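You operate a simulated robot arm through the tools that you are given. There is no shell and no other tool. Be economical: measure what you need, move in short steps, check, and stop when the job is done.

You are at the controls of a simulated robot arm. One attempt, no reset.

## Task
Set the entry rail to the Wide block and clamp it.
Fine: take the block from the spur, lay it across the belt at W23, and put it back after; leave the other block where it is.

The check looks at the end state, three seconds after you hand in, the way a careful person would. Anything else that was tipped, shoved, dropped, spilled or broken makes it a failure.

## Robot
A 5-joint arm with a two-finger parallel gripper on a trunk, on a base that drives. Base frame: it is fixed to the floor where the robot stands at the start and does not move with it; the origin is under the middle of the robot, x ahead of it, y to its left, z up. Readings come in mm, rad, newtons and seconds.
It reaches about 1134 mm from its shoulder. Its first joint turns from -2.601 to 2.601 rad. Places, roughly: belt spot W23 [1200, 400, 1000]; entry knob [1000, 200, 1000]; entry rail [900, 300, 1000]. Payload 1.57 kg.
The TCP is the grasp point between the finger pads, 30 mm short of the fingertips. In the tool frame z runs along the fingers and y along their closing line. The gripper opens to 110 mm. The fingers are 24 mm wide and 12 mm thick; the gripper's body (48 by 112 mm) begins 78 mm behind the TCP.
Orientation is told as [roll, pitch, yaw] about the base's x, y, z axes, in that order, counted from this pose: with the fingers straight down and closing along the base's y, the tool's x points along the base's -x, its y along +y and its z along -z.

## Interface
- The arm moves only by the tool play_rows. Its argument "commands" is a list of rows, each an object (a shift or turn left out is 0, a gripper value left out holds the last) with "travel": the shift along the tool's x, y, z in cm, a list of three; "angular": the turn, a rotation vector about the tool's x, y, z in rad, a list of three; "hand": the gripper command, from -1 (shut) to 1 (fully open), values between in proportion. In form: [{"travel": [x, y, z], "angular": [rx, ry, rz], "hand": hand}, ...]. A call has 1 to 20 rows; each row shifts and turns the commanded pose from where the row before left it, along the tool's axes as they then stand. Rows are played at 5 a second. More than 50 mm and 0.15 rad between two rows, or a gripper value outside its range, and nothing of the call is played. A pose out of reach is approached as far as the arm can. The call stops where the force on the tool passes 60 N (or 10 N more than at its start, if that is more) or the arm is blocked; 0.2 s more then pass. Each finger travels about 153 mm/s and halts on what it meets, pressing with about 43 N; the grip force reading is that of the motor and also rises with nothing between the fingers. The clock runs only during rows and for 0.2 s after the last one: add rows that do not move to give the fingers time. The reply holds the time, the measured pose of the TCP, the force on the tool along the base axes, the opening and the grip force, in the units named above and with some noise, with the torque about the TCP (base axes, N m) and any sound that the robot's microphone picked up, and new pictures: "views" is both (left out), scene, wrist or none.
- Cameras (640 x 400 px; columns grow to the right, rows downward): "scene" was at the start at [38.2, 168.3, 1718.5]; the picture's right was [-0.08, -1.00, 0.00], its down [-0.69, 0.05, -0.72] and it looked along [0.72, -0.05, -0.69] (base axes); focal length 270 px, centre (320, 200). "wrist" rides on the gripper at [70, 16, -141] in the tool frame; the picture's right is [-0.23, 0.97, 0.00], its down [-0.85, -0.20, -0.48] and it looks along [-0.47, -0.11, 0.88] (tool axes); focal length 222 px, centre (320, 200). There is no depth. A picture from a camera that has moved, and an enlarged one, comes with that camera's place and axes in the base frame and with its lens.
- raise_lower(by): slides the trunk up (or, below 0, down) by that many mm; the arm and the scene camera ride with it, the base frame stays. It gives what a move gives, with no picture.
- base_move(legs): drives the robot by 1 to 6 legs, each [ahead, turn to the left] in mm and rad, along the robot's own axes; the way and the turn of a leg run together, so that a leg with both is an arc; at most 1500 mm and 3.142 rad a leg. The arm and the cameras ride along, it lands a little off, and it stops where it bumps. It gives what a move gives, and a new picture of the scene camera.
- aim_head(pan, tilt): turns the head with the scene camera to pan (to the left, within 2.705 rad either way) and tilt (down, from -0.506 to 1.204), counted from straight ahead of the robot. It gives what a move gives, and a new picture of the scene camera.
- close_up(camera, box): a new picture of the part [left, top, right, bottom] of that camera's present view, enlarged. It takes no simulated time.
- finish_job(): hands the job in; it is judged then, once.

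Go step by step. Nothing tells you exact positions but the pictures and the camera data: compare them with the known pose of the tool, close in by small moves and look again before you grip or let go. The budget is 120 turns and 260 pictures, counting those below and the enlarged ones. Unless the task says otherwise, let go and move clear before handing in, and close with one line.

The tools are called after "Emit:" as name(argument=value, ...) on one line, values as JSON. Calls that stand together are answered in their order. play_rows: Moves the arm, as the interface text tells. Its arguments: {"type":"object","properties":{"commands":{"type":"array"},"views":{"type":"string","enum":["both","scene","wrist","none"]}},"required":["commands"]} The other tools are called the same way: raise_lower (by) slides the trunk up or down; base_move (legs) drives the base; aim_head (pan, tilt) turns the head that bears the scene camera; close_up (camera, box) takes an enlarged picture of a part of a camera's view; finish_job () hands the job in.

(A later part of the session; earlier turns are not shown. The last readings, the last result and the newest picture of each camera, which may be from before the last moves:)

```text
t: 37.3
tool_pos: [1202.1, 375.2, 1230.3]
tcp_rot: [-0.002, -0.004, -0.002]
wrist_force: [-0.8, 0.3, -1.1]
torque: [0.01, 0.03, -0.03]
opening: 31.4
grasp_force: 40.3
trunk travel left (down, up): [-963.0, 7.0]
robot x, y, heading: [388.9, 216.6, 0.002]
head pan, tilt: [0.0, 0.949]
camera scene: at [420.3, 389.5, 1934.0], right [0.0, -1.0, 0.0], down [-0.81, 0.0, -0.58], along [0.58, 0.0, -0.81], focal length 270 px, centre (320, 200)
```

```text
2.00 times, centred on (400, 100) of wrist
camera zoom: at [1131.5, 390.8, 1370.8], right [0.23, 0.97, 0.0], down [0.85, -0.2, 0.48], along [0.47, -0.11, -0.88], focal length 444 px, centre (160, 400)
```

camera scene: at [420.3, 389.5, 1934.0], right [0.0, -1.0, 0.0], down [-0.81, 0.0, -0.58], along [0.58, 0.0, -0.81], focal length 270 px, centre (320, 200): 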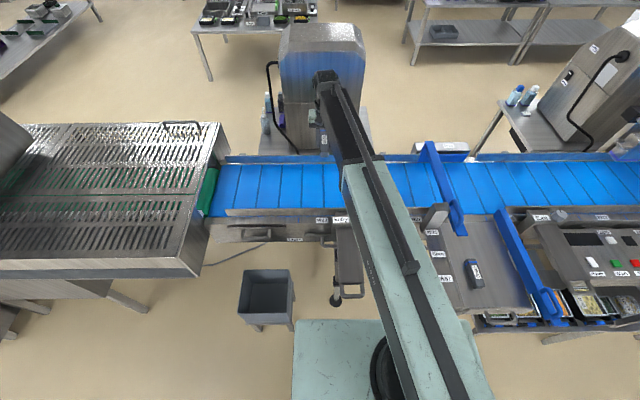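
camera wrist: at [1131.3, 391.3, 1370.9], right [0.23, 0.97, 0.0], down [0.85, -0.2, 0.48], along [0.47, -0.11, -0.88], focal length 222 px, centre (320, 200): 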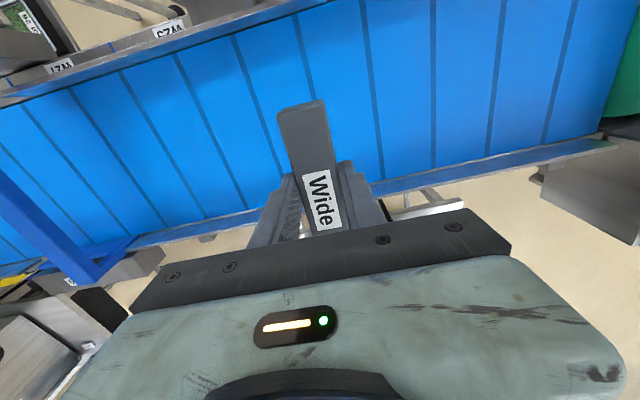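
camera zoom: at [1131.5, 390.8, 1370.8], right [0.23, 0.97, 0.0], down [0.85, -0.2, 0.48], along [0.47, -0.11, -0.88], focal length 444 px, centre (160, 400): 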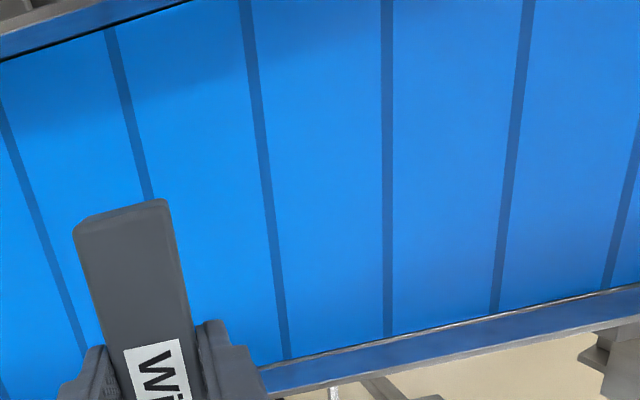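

Far rail base at x≈1337. I'll go to x≈1262, lower toward the belt, then nudge forward to touch the far rail.

Emit:
play_rows(commands=[{"travel": [-3, 0, 0]}, {"travel": [-3, 0, 0]}, {}], views="none")

Emit:
raise_lower(by=-180)

Emit:
close_up(camera="scene", box=[250, 60, 410, 160])

Emit:
close_up(camera="wrist", box=[160, 0, 480, 240])

```text
t: 38.1
tool_pos: [1263.5, 372.2, 1229.5]
tcp_rot: [-0.001, -0.003, -0.002]
wrist_force: [-0.1, -0.2, -1.4]
torque: [0.03, 0.0, -0.02]
opening: 31.3
grasp_force: 40.0
out of reach, approached as far as the arm can: row 2
trunk travel left (down, up): [-963.0, 7.0]
robot x, y, heading: [391.9, 218.6, 0.003]
head pan, tilt: [0.0, 0.949]
```

```text
t: 40.1
tool_pos: [1263.7, 372.4, 1050.4]
tcp_rot: [-0.001, -0.003, -0.001]
wrist_force: [-0.6, 0.2, -1.5]
torque: [0.0, 0.02, -0.02]
opening: 31.4
grasp_force: 40.3
trunk travel left (down, up): [-783.0, 187.0]
robot x, y, heading: [394.3, 216.9, 0.0]
head pan, tilt: [0.0, 0.949]
```

```text
4.00 times, centred on (330, 110) of scene
camera zoom: at [420.2, 389.6, 1754.0], right [0.0, -1.0, 0.0], down [-0.81, 0.0, -0.58], along [0.58, 0.0, -0.81], focal length 1082 px, centre (280, 560)
```

zoom: 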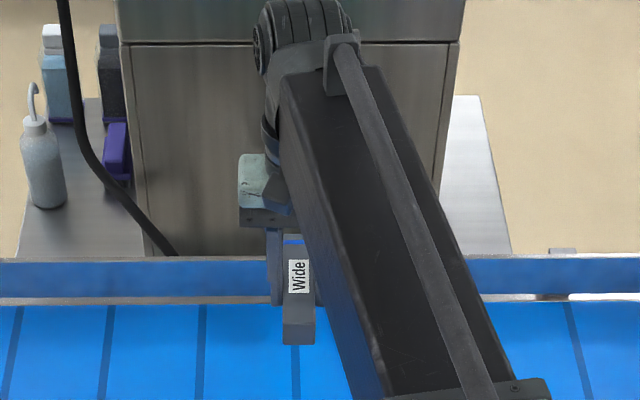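

```text
1.67 times, centred on (320, 120) of wrist
camera zoom: at [1192.9, 389.8, 1190.8], right [0.23, 0.97, 0.0], down [0.85, -0.2, 0.48], along [0.47, -0.11, -0.88], focal length 370 px, centre (320, 333)
```

zoom: 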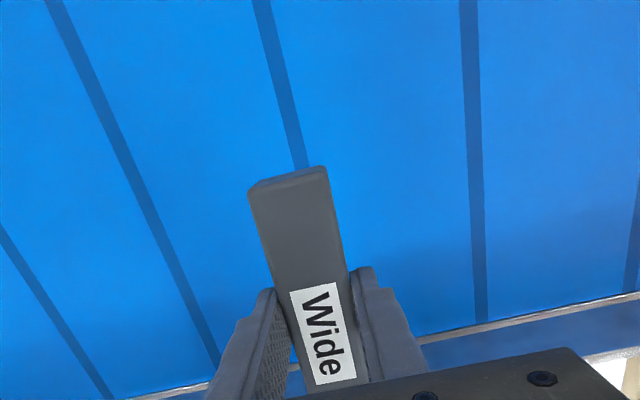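

Consistent: far rail at x≈1340, belt z≈950. Lowering to just above the belt.

Emit:
raise_lower(by=-55)

Emit:
close_up(camera="scene", box=[270, 60, 390, 135])

Emit:
close_up(camera="wrist", box=[160, 0, 480, 240])

```text
t: 41.1
tool_pos: [1264.2, 371.9, 995.9]
tcp_rot: [-0.002, -0.003, -0.003]
wrist_force: [0.0, -0.3, -1.3]
torque: [0.02, -0.01, -0.02]
opening: 31.3
grasp_force: 40.3
trunk travel left (down, up): [-728.0, 242.0]
robot x, y, heading: [395.2, 221.1, 0.005]
head pan, tilt: [0.0, 0.949]
```

```text
5.33 times, centred on (330, 98) of scene
camera zoom: at [420.2, 389.6, 1699.0], right [0.0, -1.0, 0.0], down [-0.81, 0.0, -0.58], along [0.58, 0.0, -0.81], focal length 1443 px, centre (267, 747)
```

zoom: 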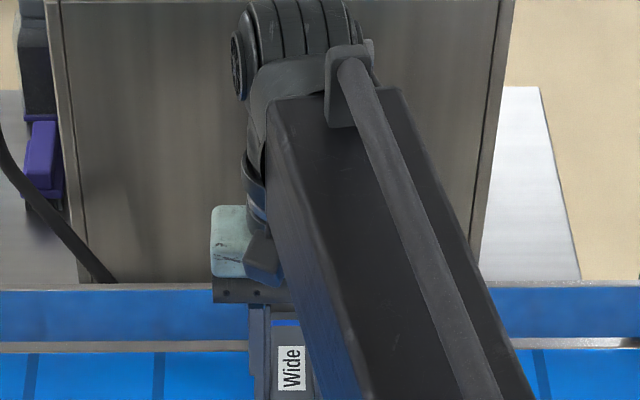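

```text
1.67 times, centred on (320, 120) of wrist
camera zoom: at [1192.9, 389.8, 1135.8], right [0.23, 0.97, 0.0], down [0.85, -0.2, 0.48], along [0.47, -0.11, -0.88], focal length 370 px, centre (320, 333)
```

zoom: 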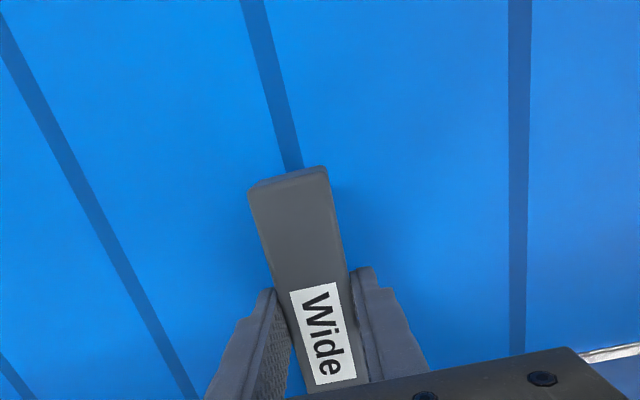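

Still a little above the belt. Lowering in fine steps, watching force.

Emit:
raise_lower(by=-8)

Emit:
raise_lower(by=-3)

Emit:
close_up(camera="wrist", box=[160, 0, 480, 240])

```text
t: 41.6
tool_pos: [1263.3, 373.6, 988.3]
tcp_rot: [-0.001, -0.004, -0.002]
wrist_force: [0.1, 1.0, -2.5]
torque: [-0.01, 0.04, -0.03]
opening: 31.0
grasp_force: 39.9
trunk travel left (down, up): [-720.0, 250.0]
robot x, y, heading: [391.9, 219.4, 0.001]
head pan, tilt: [0.0, 0.949]
```

```text
t: 42.2
tool_pos: [1263.1, 373.0, 985.3]
tcp_rot: [-0.001, -0.004, -0.002]
wrist_force: [9.8, 2.2, 18.2]
torque: [0.05, 0.76, -0.08]
opening: 30.9
grasp_force: 40.0
trunk travel left (down, up): [-717.0, 253.0]
robot x, y, heading: [392.8, 220.3, 0.002]
head pan, tilt: [0.0, 0.949]
```

```text
1.67 times, centred on (320, 120) of wrist
camera zoom: at [1192.5, 389.7, 1125.8], right [0.23, 0.97, 0.0], down [0.85, -0.2, 0.48], along [0.47, -0.11, -0.88], focal length 370 px, centre (320, 333)
```

zoom: 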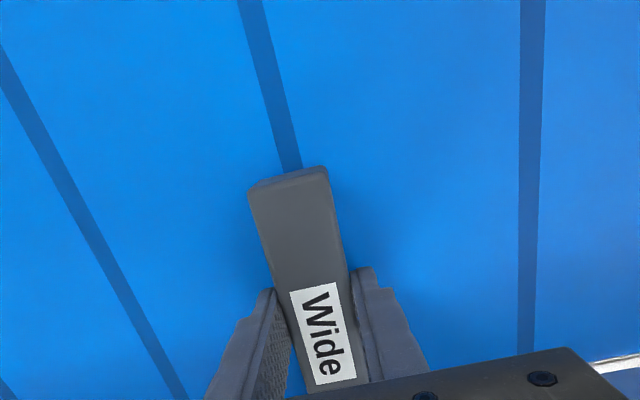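

Block touches the belt at TCP z≈986. Easing up 1.5 mm and nudging forward toward the far rail.

Emit:
raise_lower(by=2)

Emit:
play_rows(commands=[{"travel": [-0.4, 0, 0]}, {"travel": [-0.4, 0, 0]}, {}], views="none")

```text
t: 42.7
tool_pos: [1262.7, 373.1, 985.4]
tcp_rot: [-0.002, -0.004, -0.004]
wrist_force: [-1.6, -0.3, -2.1]
torque: [-0.01, 0.04, 0.04]
opening: 31.3
grasp_force: 40.4
trunk travel left (down, up): [-719.0, 251.0]
robot x, y, heading: [394.6, 216.1, 0.002]
head pan, tilt: [0.0, 0.949]
```

```text
t: 43.5
tool_pos: [1266.2, 371.1, 988.3]
tcp_rot: [-0.003, 0.002, 0.0]
wrist_force: [-35.2, 0.8, -6.2]
torque: [0.01, 0.61, 0.43]
opening: 31.4
grasp_force: 40.3
trunk travel left (down, up): [-719.0, 251.0]
robot x, y, heading: [393.3, 218.3, 0.002]
head pan, tilt: [0.0, 0.949]
```

Far-rail contact at TCP x≈1266 (35 N). Easing the push, setting the block down, and letting go.

Emit:
play_rows(commands=[{"travel": [0.4, 0, 0]}, {}], views="none")

Emit:
raise_lower(by=-2)

Emit:
play_rows(commands=[{"hand": -0.3}, {"hand": 0.0}, {"hand": 0.2}, {}, {}], views="wrist")

```text
t: 44.1
tool_pos: [1266.6, 372.7, 987.9]
tcp_rot: [-0.002, -0.008, 0.0]
wrist_force: [-15.0, 1.4, 2.8]
torque: [0.13, -0.29, 0.41]
opening: 31.4
grasp_force: 40.0
trunk travel left (down, up): [-719.0, 251.0]
robot x, y, heading: [392.8, 218.5, 0.001]
head pan, tilt: [0.0, 0.949]
```

```text
t: 44.6
tool_pos: [1266.6, 370.7, 986.5]
tcp_rot: [-0.002, -0.01, -0.002]
wrist_force: [-7.9, 1.9, 12.9]
torque: [0.14, -1.07, 0.27]
opening: 31.5
grasp_force: 40.0
trunk travel left (down, up): [-717.0, 253.0]
robot x, y, heading: [390.0, 220.2, 0.003]
head pan, tilt: [0.0, 0.949]
```

```text
t: 45.8
tool_pos: [1267.0, 371.5, 984.8]
tcp_rot: [-0.002, -0.004, -0.003]
wrist_force: [0.9, -0.3, -0.1]
torque: [0.04, 0.01, -0.01]
opening: 65.9
grasp_force: 0.0
trunk travel left (down, up): [-717.0, 253.0]
robot x, y, heading: [391.4, 218.3, 0.006]
head pan, tilt: [0.0, 0.949]
camera wrist: at [1196.7, 389.0, 1124.9], right [0.23, 0.97, 0.0], down [0.85, -0.2, 0.48], along [0.47, -0.11, -0.88], focal length 222 px, centre (320, 200)
```

wrist: 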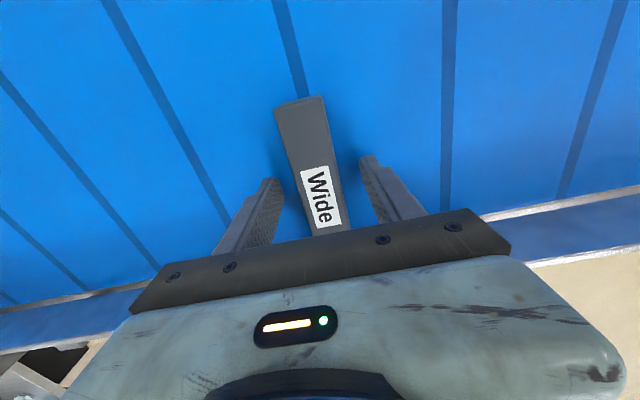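

Block released flat at W23 against the far rail. Rising, retracting, and backing the base to work the entry handle.

Emit:
raise_lower(by=240)

Emit:
play_rows(commands=[{"travel": [5, 0, 0]}, {"travel": [5, 0, 0]}, {"travel": [5, 0, 0]}, {"travel": [5, 0, 0]}, {}], views="none")

Emit:
base_move(legs=[[-330, 0]])

Emit:
close_up(camera="scene", box=[200, 60, 440, 210])

```text
t: 48.3
tool_pos: [1267.8, 372.0, 1223.9]
tcp_rot: [-0.002, -0.004, -0.002]
wrist_force: [-0.4, -0.4, -0.9]
torque: [-0.01, 0.0, -0.02]
opening: 65.9
grasp_force: 0.1
trunk travel left (down, up): [-957.0, 13.0]
robot x, y, heading: [391.0, 217.6, 0.001]
head pan, tilt: [0.0, 0.949]
```

```text
t: 49.5
tool_pos: [1069.5, 373.9, 1222.8]
tcp_rot: [-0.002, -0.004, -0.002]
wrist_force: [-0.5, 0.0, 0.8]
torque: [-0.01, -0.03, 0.01]
opening: 65.9
grasp_force: 0.1
trunk travel left (down, up): [-957.0, 13.0]
robot x, y, heading: [390.5, 220.5, 0.005]
head pan, tilt: [0.0, 0.949]
```

```text
t: 51.7
tool_pos: [733.3, 374.3, 1224.7]
tcp_rot: [-0.002, -0.005, 0.004]
wrist_force: [-0.6, 0.1, 0.7]
torque: [0.0, -0.04, -0.01]
opening: 66.1
grasp_force: 0.0
trunk travel left (down, up): [-957.0, 13.0]
robot x, y, heading: [56.2, 215.6, 0.013]
head pan, tilt: [0.0, 0.949]
camera scene: at [81.7, 388.8, 1928.0], right [0.01, -1.0, 0.0], down [-0.81, -0.01, -0.58], along [0.58, 0.01, -0.81], focal length 270 px, centre (320, 200)
```

scene: 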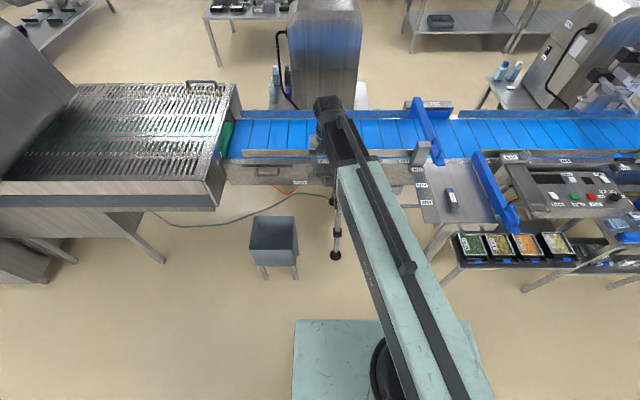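

```text
2.67 times, centred on (320, 135) of scene
camera zoom: at [81.7, 388.8, 1928.0], right [0.01, -1.0, 0.0], down [-0.81, -0.01, -0.58], along [0.58, 0.01, -0.81], focal length 722 px, centre (320, 373)
```

zoom: 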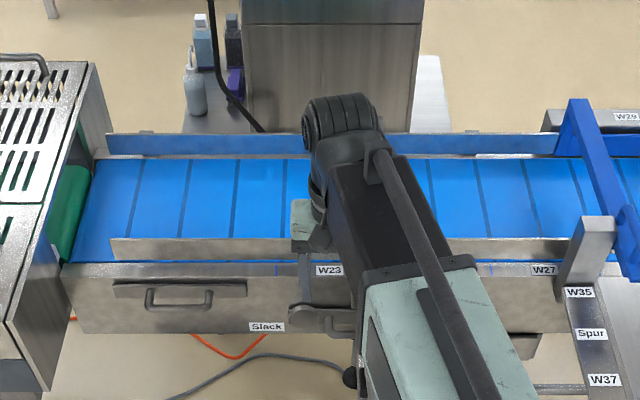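

The arm hides the handle from the head camera, so I'll use the wrist camera.

Emit:
play_rows(commands=[{"travel": [0, -3.5, 0]}, {"travel": [0, -3.5, 0]}, {"hand": 0.6}, {}], views="wrist")

Emit:
close_up(camera="wrist", box=[200, 40, 520, 240])

```text
t: 52.7
tool_pos: [732.1, 305.7, 1224.1]
tcp_rot: [-0.002, -0.004, 0.006]
wrist_force: [0.9, -0.2, 0.2]
torque: [-0.02, 0.03, 0.02]
opening: 88.1
grasp_force: 0.1
trunk travel left (down, up): [-957.0, 13.0]
robot x, y, heading: [58.6, 217.2, 0.013]
head pan, tilt: [0.0, 0.949]
camera wrist: at [660.5, 321.8, 1364.9], right [0.22, 0.97, 0.0], down [0.85, -0.19, 0.48], along [0.47, -0.11, -0.88], focal length 222 px, centre (320, 200)
```

wrist: 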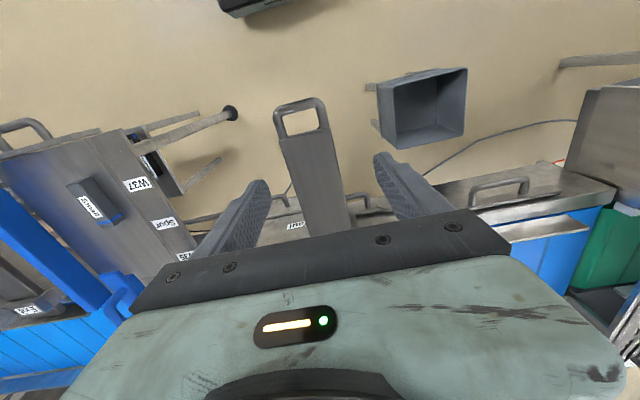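

```text
2.00 times, centred on (360, 140) of wrist
camera zoom: at [660.5, 321.8, 1364.9], right [0.22, 0.97, 0.0], down [0.85, -0.19, 0.48], along [0.47, -0.11, -0.88], focal length 444 px, centre (240, 320)
```

zoom: 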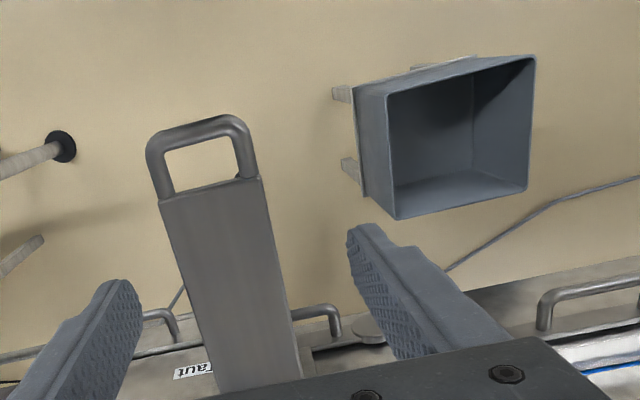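

Handle crossbar about (694, 278). I'll hover over it and spin the tool 90° so the fingers close along x across the bar.

Emit:
play_rows(commands=[{"travel": [1.9, -1.4, 0], "hand": -0.2}, {"travel": [1.9, -1.4, 0]}, {"angular": [0, 0, -0.145]}, {"angular": [0, 0, -0.145]}, {"angular": [0, 0, -0.145]}, {"angular": [0, 0, -0.145]}, {"angular": [0, 0, -0.145]}, {"angular": [0, 0, -0.145]}, {"angular": [0, 0, -0.145]}, {"angular": [0, 0, -0.145]}, {"angular": [0, 0, -0.145]}, {"angular": [0, 0, -0.145]}, {"angular": [0, 0, -0.115]}, {}, {}], views="wrist")

Emit:
raise_lower(by=-110)

Emit:
close_up(camera="wrist", box=[120, 0, 520, 250])

```text
t: 55.9
tool_pos: [694.1, 276.7, 1222.8]
tcp_rot: [-0.002, 0.004, 1.571]
wrist_force: [0.3, -0.3, 0.3]
torque: [0.02, -0.03, 0.0]
opening: 43.9
grasp_force: 0.1
trunk travel left (down, up): [-957.0, 13.0]
robot x, y, heading: [60.0, 220.9, 0.013]
head pan, tilt: [0.0, 0.949]
camera wrist: at [677.5, 207.7, 1365.2], right [-0.97, 0.23, 0.0], down [0.2, 0.86, 0.48], along [0.11, 0.47, -0.88], focal length 222 px, centre (320, 200)
```

wrist: 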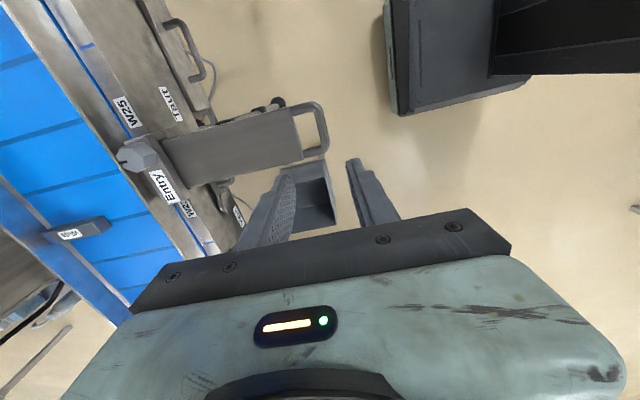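

```text
t: 57.3
tool_pos: [694.6, 276.6, 1114.2]
tcp_rot: [-0.004, 0.002, 1.571]
wrist_force: [-1.1, 0.1, 0.7]
torque: [0.0, -0.02, 0.02]
opening: 44.1
grasp_force: 0.2
trunk travel left (down, up): [-847.0, 123.0]
robot x, y, heading: [59.9, 217.7, 0.013]
head pan, tilt: [0.0, 0.949]
```

```text
1.60 times, centred on (320, 125) of wrist
camera zoom: at [677.4, 207.6, 1255.3], right [-0.97, 0.23, 0.0], down [0.2, 0.86, 0.48], along [0.11, 0.47, -0.88], focal length 355 px, centre (320, 320)
```

zoom: 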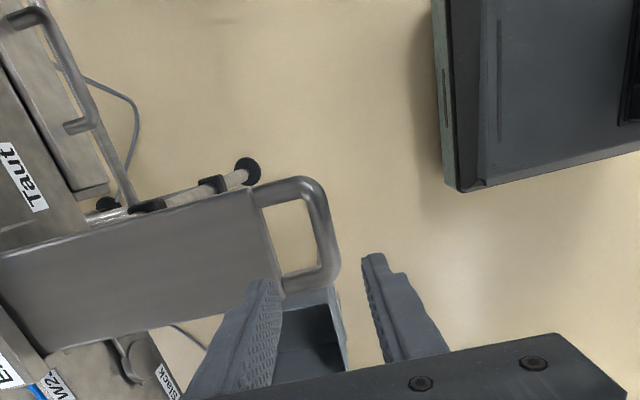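

Crossbar estimated at (696, 284, ≈956). Lowering more and re-checking.

Emit:
raise_lower(by=-75)

Emit:
close_up(camera="wrist", box=[120, 0, 520, 250])

```text
t: 58.4
tool_pos: [692.5, 277.2, 1038.4]
tcp_rot: [-0.004, 0.001, 1.57]
wrist_force: [0.0, -0.1, 0.6]
torque: [-0.01, -0.01, 0.01]
opening: 44.1
grasp_force: 0.0
trunk travel left (down, up): [-772.0, 198.0]
robot x, y, heading: [58.1, 216.4, 0.015]
head pan, tilt: [0.0, 0.949]
```

```text
1.60 times, centred on (320, 125) of wrist
camera zoom: at [677.3, 207.6, 1180.3], right [-0.97, 0.23, 0.0], down [0.2, 0.86, 0.48], along [0.11, 0.47, -0.88], focal length 355 px, centre (320, 320)
```

zoom: 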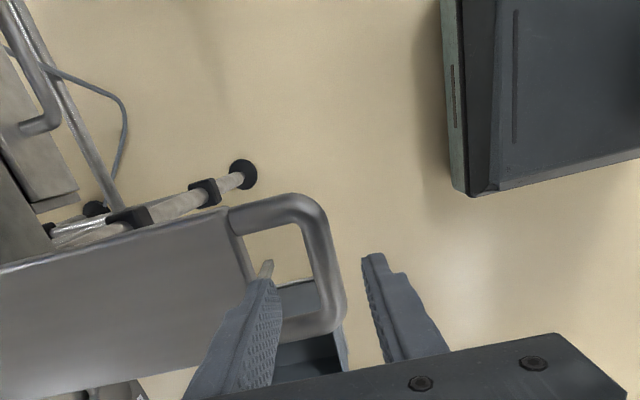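

Fingers line up on the bar. Shifting slightly and lowering further.

Emit:
play_rows(commands=[{"travel": [-0.8, -0.3, 0]}, {}], views="none")

Emit:
raise_lower(by=-55)

Emit:
close_up(camera="wrist", box=[120, 0, 520, 250])

```text
t: 59.0
tool_pos: [698.1, 284.6, 1039.2]
tcp_rot: [-0.003, 0.002, 1.57]
wrist_force: [0.0, -0.5, -0.2]
torque: [-0.02, -0.01, -0.02]
opening: 43.9
grasp_force: 0.1
trunk travel left (down, up): [-772.0, 198.0]
robot x, y, heading: [56.0, 219.8, 0.011]
head pan, tilt: [0.0, 0.949]
```

```text
t: 60.0
tool_pos: [695.7, 285.4, 987.2]
tcp_rot: [-0.01, -0.001, 1.57]
wrist_force: [3.0, 2.0, 54.1]
torque: [0.03, -2.11, 0.06]
opening: 48.0
grasp_force: 2.1
trunk travel left (down, up): [-717.0, 253.0]
robot x, y, heading: [56.0, 213.2, 0.015]
head pan, tilt: [0.0, 0.949]
```

```text
1.60 times, centred on (320, 125) of wrist
camera zoom: at [677.9, 215.7, 1127.8], right [-0.97, 0.23, -0.01], down [0.2, 0.86, 0.48], along [0.12, 0.47, -0.88], focal length 355 px, centre (320, 320)
```

zoom: 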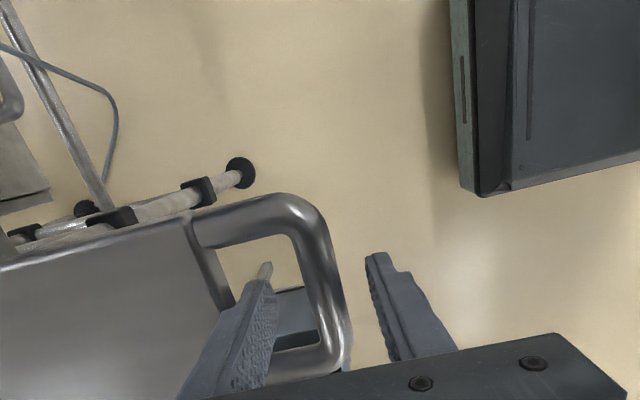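

The far finger landed on the end of the rail plate (54 N). Backing up at once, then narrowing the opening so that finger fits between bar and plate.

Emit:
raise_lower(by=25)

Emit:
play_rows(commands=[{"hand": -0.42}, {}, {}], views="wrist")

Emit:
close_up(camera="wrist", box=[220, 80, 420, 240])

```text
t: 60.7
tool_pos: [697.3, 284.7, 1009.3]
tcp_rot: [-0.003, 0.002, 1.571]
wrist_force: [-0.1, -0.2, 0.3]
torque: [0.01, -0.02, -0.02]
opening: 43.8
grasp_force: 0.0
trunk travel left (down, up): [-742.0, 228.0]
robot x, y, heading: [54.3, 214.3, 0.01]
head pan, tilt: [0.0, 0.949]
```

```text
t: 61.5
tool_pos: [697.9, 285.4, 1009.1]
tcp_rot: [-0.004, 0.003, 1.571]
wrist_force: [0.7, -0.1, -0.4]
torque: [0.03, -0.02, -0.02]
opening: 32.2
grasp_force: 0.1
trunk travel left (down, up): [-742.0, 228.0]
robot x, y, heading: [54.4, 218.7, 0.009]
head pan, tilt: [0.0, 0.949]
camera wrist: at [680.6, 215.8, 1150.2], right [-0.97, 0.23, 0.0], down [0.2, 0.86, 0.48], along [0.11, 0.47, -0.88], focal length 222 px, centre (320, 200)
```

wrist: 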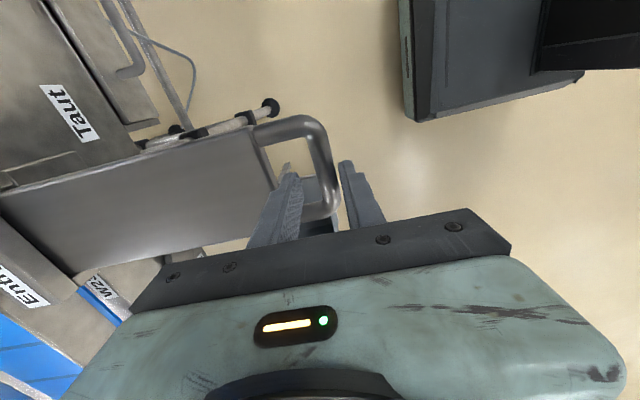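

```text
2.50 times, centred on (320, 160) of wrist
camera zoom: at [680.6, 215.8, 1150.2], right [-0.97, 0.23, 0.0], down [0.2, 0.86, 0.48], along [0.11, 0.47, -0.88], focal length 555 px, centre (320, 300)
```

zoom: 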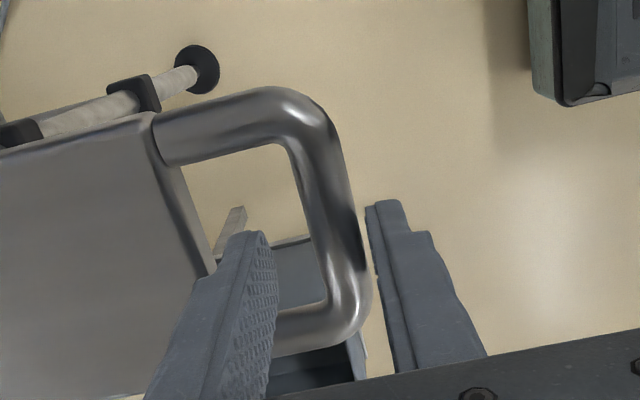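

Bar centre is ~5 mm nearer than the tool. Shifting 5 mm back and lowering gently.

Emit:
play_rows(commands=[{"travel": [-0.4, 0.5, 0]}, {}], views="none")

Emit:
raise_lower(by=-22)

Emit:
close_up(camera="wrist", box=[220, 80, 420, 240])

```text
t: 62.1
tool_pos: [692.4, 289.2, 1008.1]
tcp_rot: [-0.003, 0.003, 1.57]
wrist_force: [-0.1, 0.1, 0.6]
torque: [-0.02, 0.01, -0.02]
opening: 32.1
grasp_force: 0.0
trunk travel left (down, up): [-742.0, 228.0]
robot x, y, heading: [61.1, 218.8, 0.011]
head pan, tilt: [0.0, 0.949]
```

```text
t: 62.8
tool_pos: [692.8, 289.0, 986.4]
tcp_rot: [-0.003, 0.002, 1.571]
wrist_force: [-0.4, 0.4, 0.1]
torque: [0.0, -0.01, -0.02]
opening: 31.7
grasp_force: 0.1
trunk travel left (down, up): [-720.0, 250.0]
robot x, y, heading: [53.0, 218.2, 0.013]
head pan, tilt: [0.0, 0.949]
```

```text
2.50 times, centred on (320, 160) of wrist
camera zoom: at [675.5, 219.5, 1128.2], right [-0.97, 0.23, 0.0], down [0.2, 0.86, 0.48], along [0.11, 0.47, -0.88], focal length 555 px, centre (320, 300)
```

zoom: 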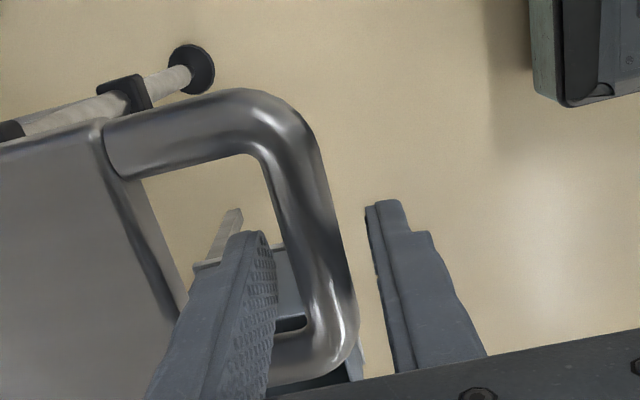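

No contact; fingers straddle the bar. Lowering 20 mm and gripping.

Emit:
raise_lower(by=-12)

Emit:
raise_lower(by=-14)

Emit:
close_up(camera="wrist", box=[220, 80, 420, 240])

```text
t: 63.4
tool_pos: [694.0, 288.7, 975.1]
tcp_rot: [-0.003, 0.004, 1.572]
wrist_force: [0.0, 0.2, 0.7]
torque: [0.0, -0.05, 0.0]
opening: 31.8
grasp_force: 0.1
trunk travel left (down, up): [-708.0, 262.0]
robot x, y, heading: [57.4, 215.6, 0.014]
head pan, tilt: [0.0, 0.949]
```

```text
t: 64.0
tool_pos: [692.6, 288.6, 961.8]
tcp_rot: [-0.004, 0.003, 1.57]
wrist_force: [0.3, 0.3, 0.7]
torque: [0.0, -0.01, 0.0]
opening: 31.9
grasp_force: 0.0
trunk travel left (down, up): [-694.0, 276.0]
robot x, y, heading: [55.0, 217.0, 0.01]
head pan, tilt: [0.0, 0.949]
```

```text
2.50 times, centred on (320, 160) of wrist
camera zoom: at [675.5, 219.5, 1102.2], right [-0.97, 0.23, 0.0], down [0.2, 0.86, 0.48], along [0.11, 0.47, -0.88], focal length 555 px, centre (320, 300)
```

zoom: 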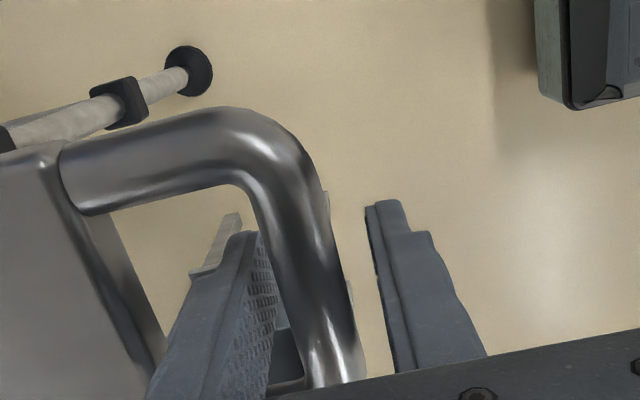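

Bar is between the fingers. Lowering 8 mm more, then closing.

Emit:
raise_lower(by=-8)

Emit:
play_rows(commands=[{"hand": -0.6}, {"hand": -0.8}, {"hand": -1}, {}, {}], views="wrist")

```text
t: 64.6
tool_pos: [692.0, 287.3, 952.5]
tcp_rot: [-0.004, 0.002, 1.57]
wrist_force: [0.0, 0.4, 0.0]
torque: [-0.01, -0.03, -0.02]
opening: 32.0
grasp_force: 0.0
trunk travel left (down, up): [-686.0, 284.0]
robot x, y, heading: [52.0, 217.6, 0.011]
head pan, tilt: [0.0, 0.949]
```

```text
t: 65.8
tool_pos: [691.7, 288.9, 953.4]
tcp_rot: [-0.004, 0.003, 1.57]
wrist_force: [-4.1, -0.5, -4.7]
torque: [0.0, -0.14, 0.85]
opening: 16.5
grasp_force: 31.4
trunk travel left (down, up): [-686.0, 284.0]
robot x, y, heading: [52.2, 216.6, 0.012]
head pan, tilt: [0.0, 0.949]
camera wrist: at [675.4, 219.5, 1094.2], right [-0.97, 0.23, 0.0], down [0.2, 0.86, 0.48], along [0.11, 0.47, -0.88], focal length 222 px, centre (320, 200)
```

wrist: 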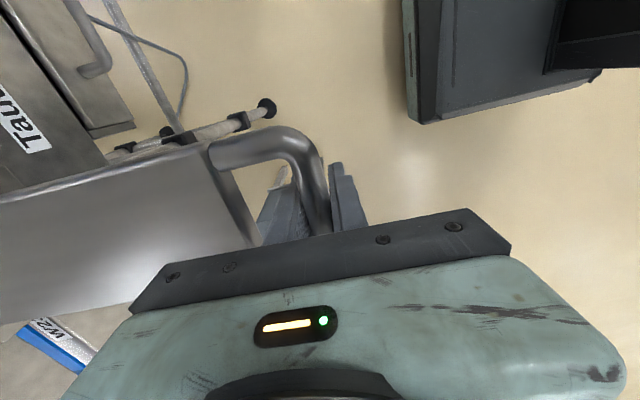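

Bar gripped (16.5 mm). Trying a 20 mm push toward the belt to see whether the slide is loose.

Emit:
play_rows(commands=[{"travel": [0, -0.5, 0]}, {"travel": [0, -0.5, 0]}, {"travel": [0, -0.5, 0]}, {"travel": [0, -0.5, 0]}, {}], views="none")

```text
t: 66.4
tool_pos: [692.5, 287.7, 955.0]
tcp_rot: [0.01, 0.003, 1.574]
wrist_force: [-17.6, -1.7, 7.4]
torque: [0.21, -0.39, 0.82]
opening: 16.3
grasp_force: 32.0
trunk travel left (down, up): [-686.0, 284.0]
robot x, y, heading: [56.1, 215.0, 0.012]
head pan, tilt: [0.0, 0.949]
stopped in row 2: the force on the tool passed its limit at 67 N (the readings are from after the stop); the commanded pose is now the measured one
```

The slide is locked (67 N, no movement), so the knob is currently clamped and needs loosening first. Releasing the handle and going to inspect the knob.

Emit:
play_rows(commands=[{"hand": -0.42}, {}, {}], views="none")

Emit:
raise_lower(by=60)

Emit:
raise_lower(by=190)

Emit:
base_move(legs=[[150, 0]])

Emit:
play_rows(commands=[{"travel": [0.5, -4.5, 0]}, {"travel": [0.5, -4.5, 0]}, {}], views="wrist")

```text
t: 67.2
tool_pos: [695.5, 288.8, 952.6]
tcp_rot: [0.008, 0.002, 1.57]
wrist_force: [-0.2, -0.4, 0.5]
torque: [-0.02, 0.01, -0.01]
opening: 31.9
grasp_force: 0.1
trunk travel left (down, up): [-686.0, 284.0]
robot x, y, heading: [57.9, 219.1, 0.011]
head pan, tilt: [0.0, 0.949]
```

```text
t: 68.2
tool_pos: [695.4, 289.3, 1012.6]
tcp_rot: [0.009, 0.001, 1.572]
wrist_force: [0.2, 0.5, 1.0]
torque: [-0.01, -0.03, -0.02]
opening: 32.0
grasp_force: 0.1
trunk travel left (down, up): [-746.0, 224.0]
robot x, y, heading: [54.0, 214.5, 0.01]
head pan, tilt: [0.0, 0.949]
```

```text
t: 70.2
tool_pos: [695.1, 288.6, 1203.3]
tcp_rot: [0.009, 0.0, 1.57]
wrist_force: [-0.4, 0.3, -0.1]
torque: [0.01, 0.05, 0.0]
opening: 31.7
grasp_force: 0.0
trunk travel left (down, up): [-936.0, 34.0]
robot x, y, heading: [54.1, 216.9, 0.008]
head pan, tilt: [0.0, 0.949]
```

```text
t: 71.6
tool_pos: [848.6, 292.1, 1202.4]
tcp_rot: [0.01, 0.003, 1.574]
wrist_force: [0.8, 0.7, 0.6]
torque: [-0.01, 0.0, 0.0]
opening: 31.7
grasp_force: 0.0
trunk travel left (down, up): [-936.0, 34.0]
robot x, y, heading: [208.0, 216.1, 0.011]
head pan, tilt: [0.0, 0.949]
camera scene: at [235.8, 390.8, 1907.0], right [0.01, -1.0, 0.0], down [-0.81, -0.01, -0.58], along [0.58, 0.01, -0.81], focal length 270 px, centre (320, 200)
```

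scene: 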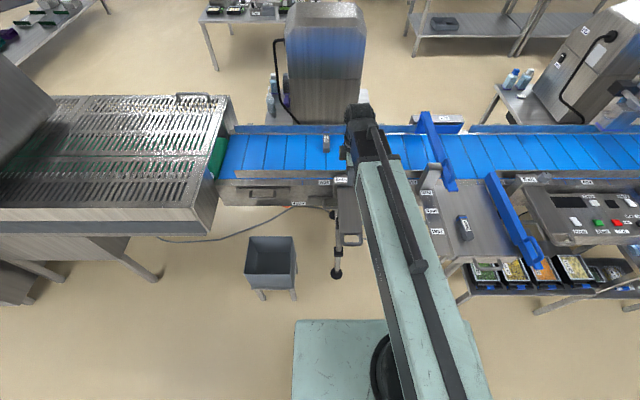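

```text
t: 72.4
tool_pos: [936.1, 283.9, 1202.1]
tcp_rot: [0.008, 0.003, 1.574]
wrist_force: [-0.4, 0.0, -0.2]
torque: [0.04, 0.04, -0.02]
opening: 31.8
grasp_force: 0.2
trunk travel left (down, up): [-936.0, 34.0]
robot x, y, heading: [205.4, 218.9, 0.01]
head pan, tilt: [0.0, 0.949]
camera wrist: at [921.7, 214.3, 1344.6], right [-0.97, 0.22, 0.01], down [0.2, 0.86, 0.47], along [0.1, 0.46, -0.88], focal length 222 px, centre (320, 200)
```

wrist: 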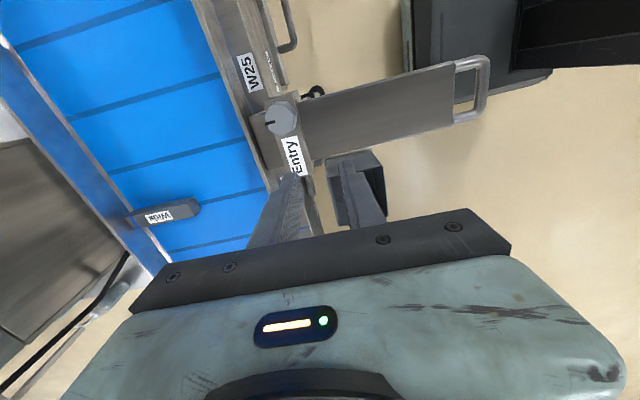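

Knob appears near (985, 248). Zooming on its pointer and markings.

Emit:
close_up(camera="wrist", box=[230, 80, 340, 190])

Emit:
play_rows(commands=[{"travel": [1.75, -2.4, 0]}, {"travel": [1.75, -2.4, 0]}, {}], views="wrist")

Emit:
close_up(camera="wrist", box=[220, 60, 420, 220])

```text
3.64 times, centred on (285, 135) of wrist
camera zoom: at [921.7, 214.3, 1344.6], right [-0.97, 0.22, 0.01], down [0.2, 0.86, 0.47], along [0.1, 0.46, -0.88], focal length 808 px, centre (447, 436)
```

zoom: 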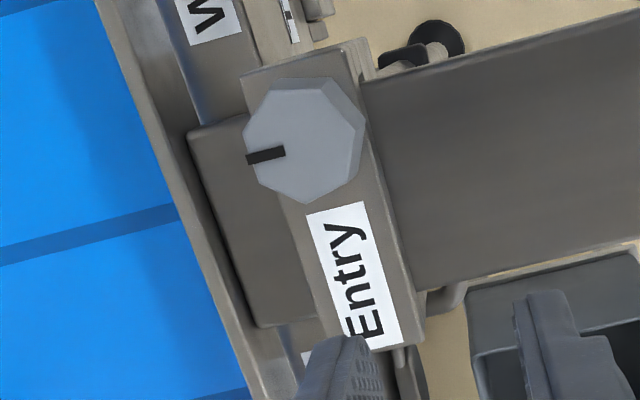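

```text
t: 73.2
tool_pos: [983.7, 249.7, 1202.7]
tcp_rot: [0.007, 0.001, 1.573]
wrist_force: [-0.3, 0.0, -0.4]
torque: [0.02, 0.0, -0.02]
opening: 31.8
grasp_force: 0.0
trunk travel left (down, up): [-936.0, 34.0]
robot x, y, heading: [209.4, 222.7, 0.009]
head pan, tilt: [0.0, 0.949]
camera wrist: at [969.4, 179.7, 1344.6], right [-0.97, 0.22, 0.01], down [0.2, 0.86, 0.47], along [0.1, 0.46, -0.88], focal length 222 px, centre (320, 200)
```

wrist: 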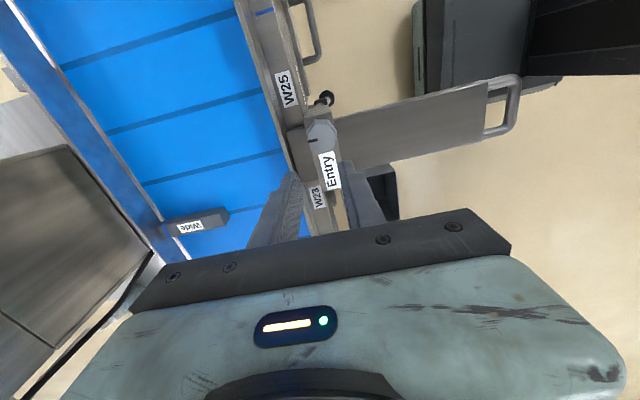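

```text
2.50 times, centred on (320, 140) of wrist
camera zoom: at [969.4, 179.7, 1344.6], right [-0.97, 0.22, 0.01], down [0.2, 0.86, 0.47], along [0.1, 0.46, -0.88], focal length 555 px, centre (320, 350)
```

zoom: 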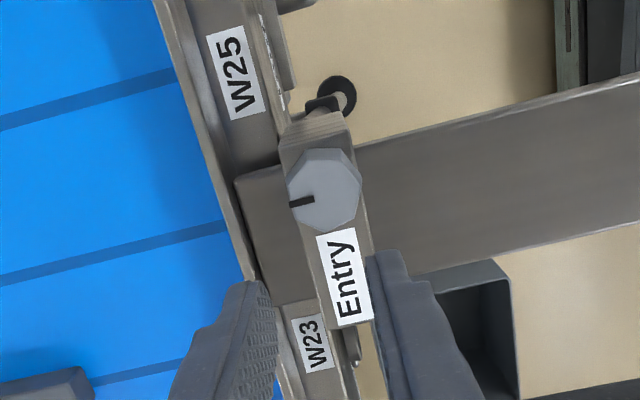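

Knob top found at about (980, 246, 1030), with its pointer toward the belt. I'll centre above it, open to ~70 mm and lower.

Emit:
play_rows(commands=[{"travel": [0.37, 0.37, 0], "hand": 0.27}, {}, {}], views="none")

Emit:
raise_lower(by=-120)

Emit:
close_up(camera="wrist", box=[200, 60, 440, 220])

```text
t: 74.0
tool_pos: [981.1, 244.7, 1202.4]
tcp_rot: [0.009, 0.003, 1.576]
wrist_force: [-0.2, -0.1, 0.2]
torque: [-0.02, 0.03, -0.01]
opening: 69.9
grasp_force: 0.0
trunk travel left (down, up): [-936.0, 34.0]
robot x, y, heading: [207.4, 218.3, 0.013]
head pan, tilt: [0.0, 0.949]
```

```text
t: 75.5
tool_pos: [981.1, 243.8, 1082.9]
tcp_rot: [0.009, 0.001, 1.575]
wrist_force: [0.7, 0.3, 0.2]
torque: [-0.02, 0.0, -0.01]
opening: 69.9
grasp_force: 0.0
trunk travel left (down, up): [-816.0, 154.0]
robot x, y, heading: [206.6, 221.3, 0.014]
head pan, tilt: [0.0, 0.949]
```

```text
2.50 times, centred on (320, 140) of wrist
camera zoom: at [966.1, 175.4, 1224.5], right [-0.97, 0.22, 0.01], down [0.2, 0.86, 0.47], along [0.1, 0.46, -0.88], focal length 555 px, centre (320, 350)
```

zoom: 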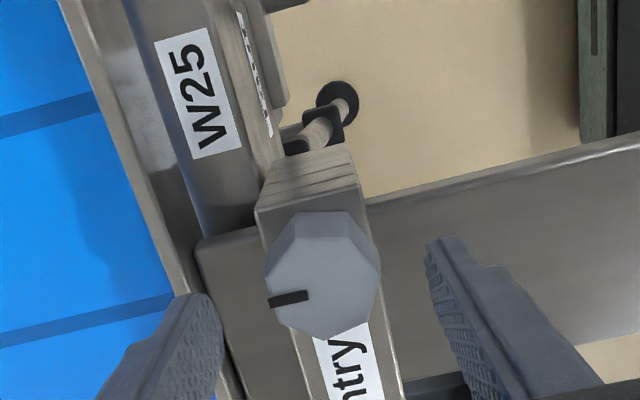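

Well centred. Narrowing to ~58 mm and lowering so the tips overlap the knob's side.

Emit:
play_rows(commands=[{"travel": [-0.1, 0.15, 0], "hand": 0.06}, {}], views="none")

Emit:
raise_lower(by=-35)

Emit:
close_up(camera="wrist", box=[200, 60, 440, 220])

Emit:
close_up(camera="scene", box=[280, 80, 400, 170])

```text
t: 76.1
tool_pos: [979.9, 243.9, 1082.1]
tcp_rot: [0.009, 0.002, 1.574]
wrist_force: [0.1, -0.9, -0.4]
torque: [0.03, 0.03, -0.02]
opening: 58.3
grasp_force: 0.0
trunk travel left (down, up): [-816.0, 154.0]
robot x, y, heading: [206.4, 218.5, 0.013]
head pan, tilt: [0.0, 0.949]
```

```text
t: 76.9
tool_pos: [979.6, 245.4, 1049.0]
tcp_rot: [0.01, 0.003, 1.576]
wrist_force: [-0.4, 0.3, -0.1]
torque: [0.01, -0.04, -0.02]
opening: 58.2
grasp_force: 0.0
trunk travel left (down, up): [-781.0, 189.0]
robot x, y, heading: [207.9, 222.1, 0.014]
head pan, tilt: [0.0, 0.949]
```

```text
2.50 times, centred on (320, 140) of wrist
camera zoom: at [964.9, 175.8, 1189.5], right [-0.97, 0.22, 0.01], down [0.2, 0.86, 0.47], along [0.1, 0.46, -0.88], focal length 555 px, centre (320, 350)
```

zoom: 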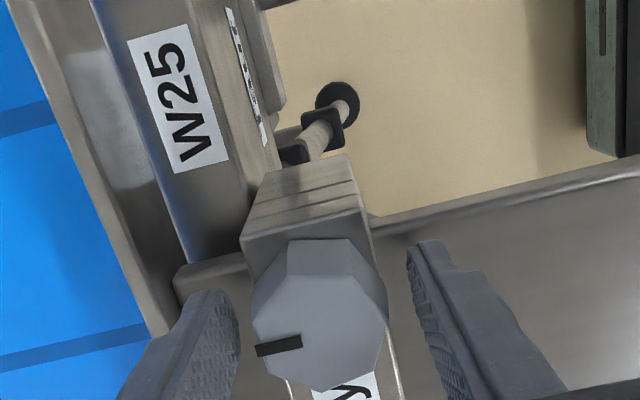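

```text
4.44 times, centred on (340, 125) of scene
camera zoom: at [234.1, 390.7, 1751.9], right [0.01, -1.0, 0.0], down [-0.81, -0.01, -0.58], along [0.58, 0.01, -0.81], focal length 1202 px, centre (231, 533)
```

zoom: 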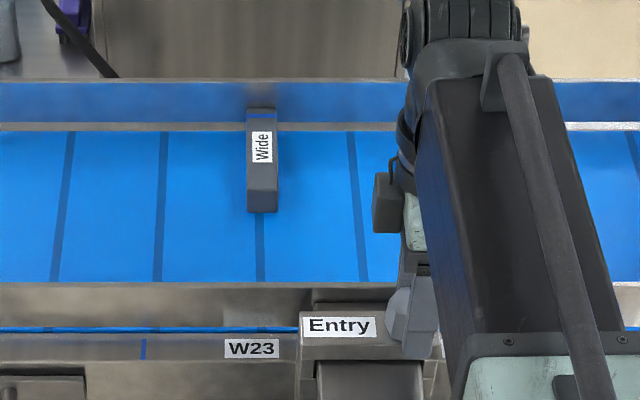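

Tips are just at the knob's upper side. Lowering 8 mm and gripping.

Emit:
raise_lower(by=-8)

Emit:
play_rows(commands=[{"hand": -0.1}, {"hand": -0.2}, {"hand": -1}, {}, {}], views="wrist")

Emit:
close_up(camera="wrist", box=[200, 80, 440, 240])

```text
t: 77.5
tool_pos: [980.1, 244.3, 1040.9]
tcp_rot: [0.008, 0.002, 1.575]
wrist_force: [1.1, 0.1, -0.9]
torque: [0.02, -0.03, 0.04]
opening: 58.5
grasp_force: 0.1
trunk travel left (down, up): [-773.0, 197.0]
robot x, y, heading: [210.8, 220.5, 0.014]
head pan, tilt: [0.0, 0.949]
```

```text
t: 78.7
tool_pos: [979.5, 243.7, 1040.5]
tcp_rot: [0.009, 0.001, 1.575]
wrist_force: [5.5, 0.3, 5.5]
torque: [-0.02, -0.18, 0.0]
opening: 42.9
grasp_force: 45.3
trunk travel left (down, up): [-773.0, 197.0]
robot x, y, heading: [208.1, 222.7, 0.015]
head pan, tilt: [0.0, 0.949]
camera wrist: at [965.4, 175.8, 1181.4], right [-0.97, 0.22, 0.01], down [0.2, 0.86, 0.47], along [0.1, 0.46, -0.88], focal length 222 px, centre (320, 200)
```

wrist: 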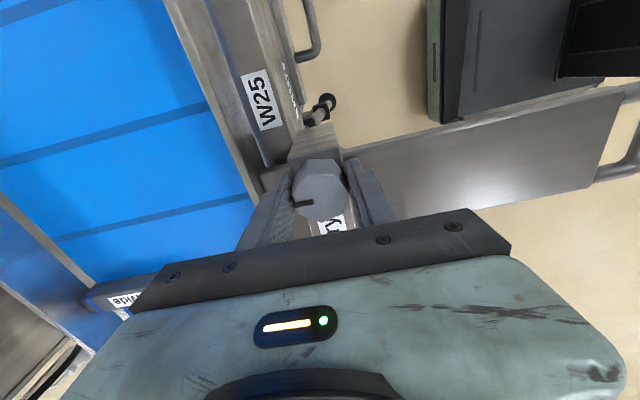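

```text
2.50 times, centred on (320, 160) of wrist
camera zoom: at [965.4, 175.8, 1181.4], right [-0.97, 0.22, 0.01], down [0.2, 0.86, 0.47], along [0.1, 0.46, -0.88], focal length 555 px, centre (320, 300)
```

zoom: 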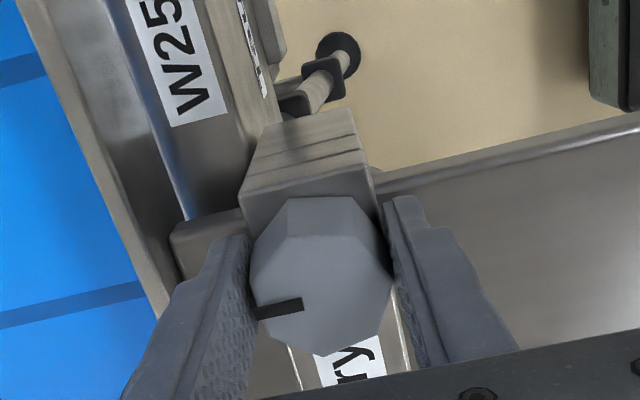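

Knob gripped at 42.9 mm. Turning counter-clockwise a little to feel it.

Emit:
play_rows(commands=[{"angular": [0, 0, -0.1]}, {"angular": [0, 0, -0.1]}, {"angular": [0, 0, -0.1]}, {"angular": [0, 0, -0.1]}, {}], views="wrist")

Emit:
close_up(camera="wrist", box=[200, 80, 440, 240])

```text
t: 79.9
tool_pos: [980.7, 245.0, 1041.0]
tcp_rot: [0.011, -0.002, 1.967]
wrist_force: [0.1, -1.7, -2.9]
torque: [-0.17, -0.28, -4.91]
opening: 54.4
grasp_force: 44.8
trunk travel left (down, up): [-773.0, 197.0]
robot x, y, heading: [205.4, 221.1, 0.014]
head pan, tilt: [0.0, 0.949]
camera wrist: at [993.6, 175.3, 1181.0], right [-0.99, -0.17, 0.01], down [-0.14, 0.87, 0.48], along [-0.09, 0.47, -0.88], focal length 222 px, centre (320, 200)
```

wrist: 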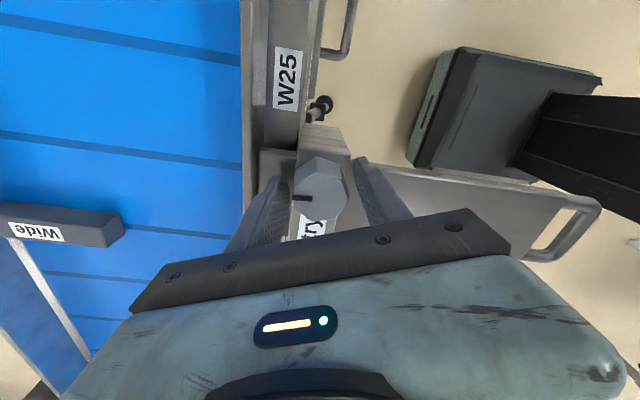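

```text
2.50 times, centred on (320, 160) of wrist
camera zoom: at [993.6, 175.3, 1181.0], right [-0.99, -0.17, 0.01], down [-0.14, 0.87, 0.48], along [-0.09, 0.47, -0.88], focal length 555 px, centre (320, 300)
```

zoom: 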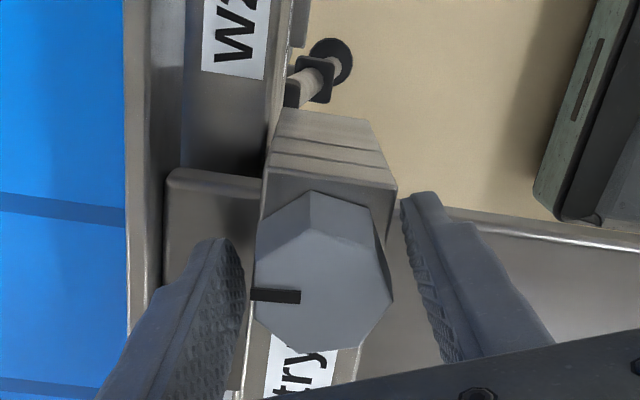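

It resisted at ~5 N m and the fingers rode up onto the corners, so that's a stop or the wrong sense. Going back to the flats and feeling clockwise.

Emit:
play_rows(commands=[{"angular": [0, 0, 0.1]}, {"angular": [0, 0, 0.1]}, {"angular": [0, 0, 0.1]}, {"angular": [0, 0, 0.1]}, {}], views="none")

Emit:
play_rows(commands=[{"angular": [0, 0, 0.08]}, {"angular": [0, 0, 0.08]}, {"angular": [0, 0, 0.08]}, {}], views="wrist")

Emit:
close_up(camera="wrist", box=[200, 80, 440, 240])

```text
t: 81.1
tool_pos: [979.6, 245.3, 1040.1]
tcp_rot: [0.01, 0.0, 1.573]
wrist_force: [2.6, 4.3, -2.1]
torque: [0.1, -0.07, 0.73]
opening: 42.8
grasp_force: 44.9
trunk travel left (down, up): [-773.0, 197.0]
robot x, y, heading: [205.7, 218.5, 0.015]
head pan, tilt: [0.0, 0.949]
```

```text
t: 82.1
tool_pos: [980.3, 245.5, 1039.2]
tcp_rot: [0.008, 0.003, 1.339]
wrist_force: [7.9, 6.2, 2.4]
torque: [0.3, -0.46, 3.65]
opening: 48.8
grasp_force: 44.8
trunk travel left (down, up): [-773.0, 197.0]
robot x, y, heading: [206.4, 221.3, 0.015]
head pan, tilt: [0.0, 0.949]
camera wrist: at [949.6, 182.3, 1181.3], right [-0.9, 0.45, 0.01], down [0.4, 0.79, 0.47], along [0.21, 0.43, -0.88], focal length 222 px, centre (320, 200)
```

wrist: 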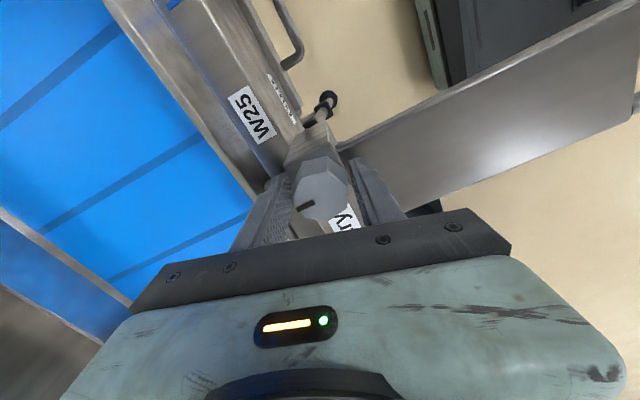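

```text
2.50 times, centred on (320, 160) of wrist
camera zoom: at [949.6, 182.3, 1181.3], right [-0.9, 0.45, 0.01], down [0.4, 0.79, 0.47], along [0.21, 0.43, -0.88], focal length 555 px, centre (320, 300)
```

zoom: 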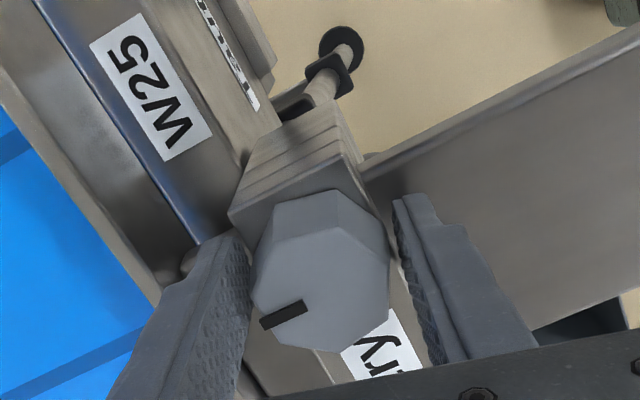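

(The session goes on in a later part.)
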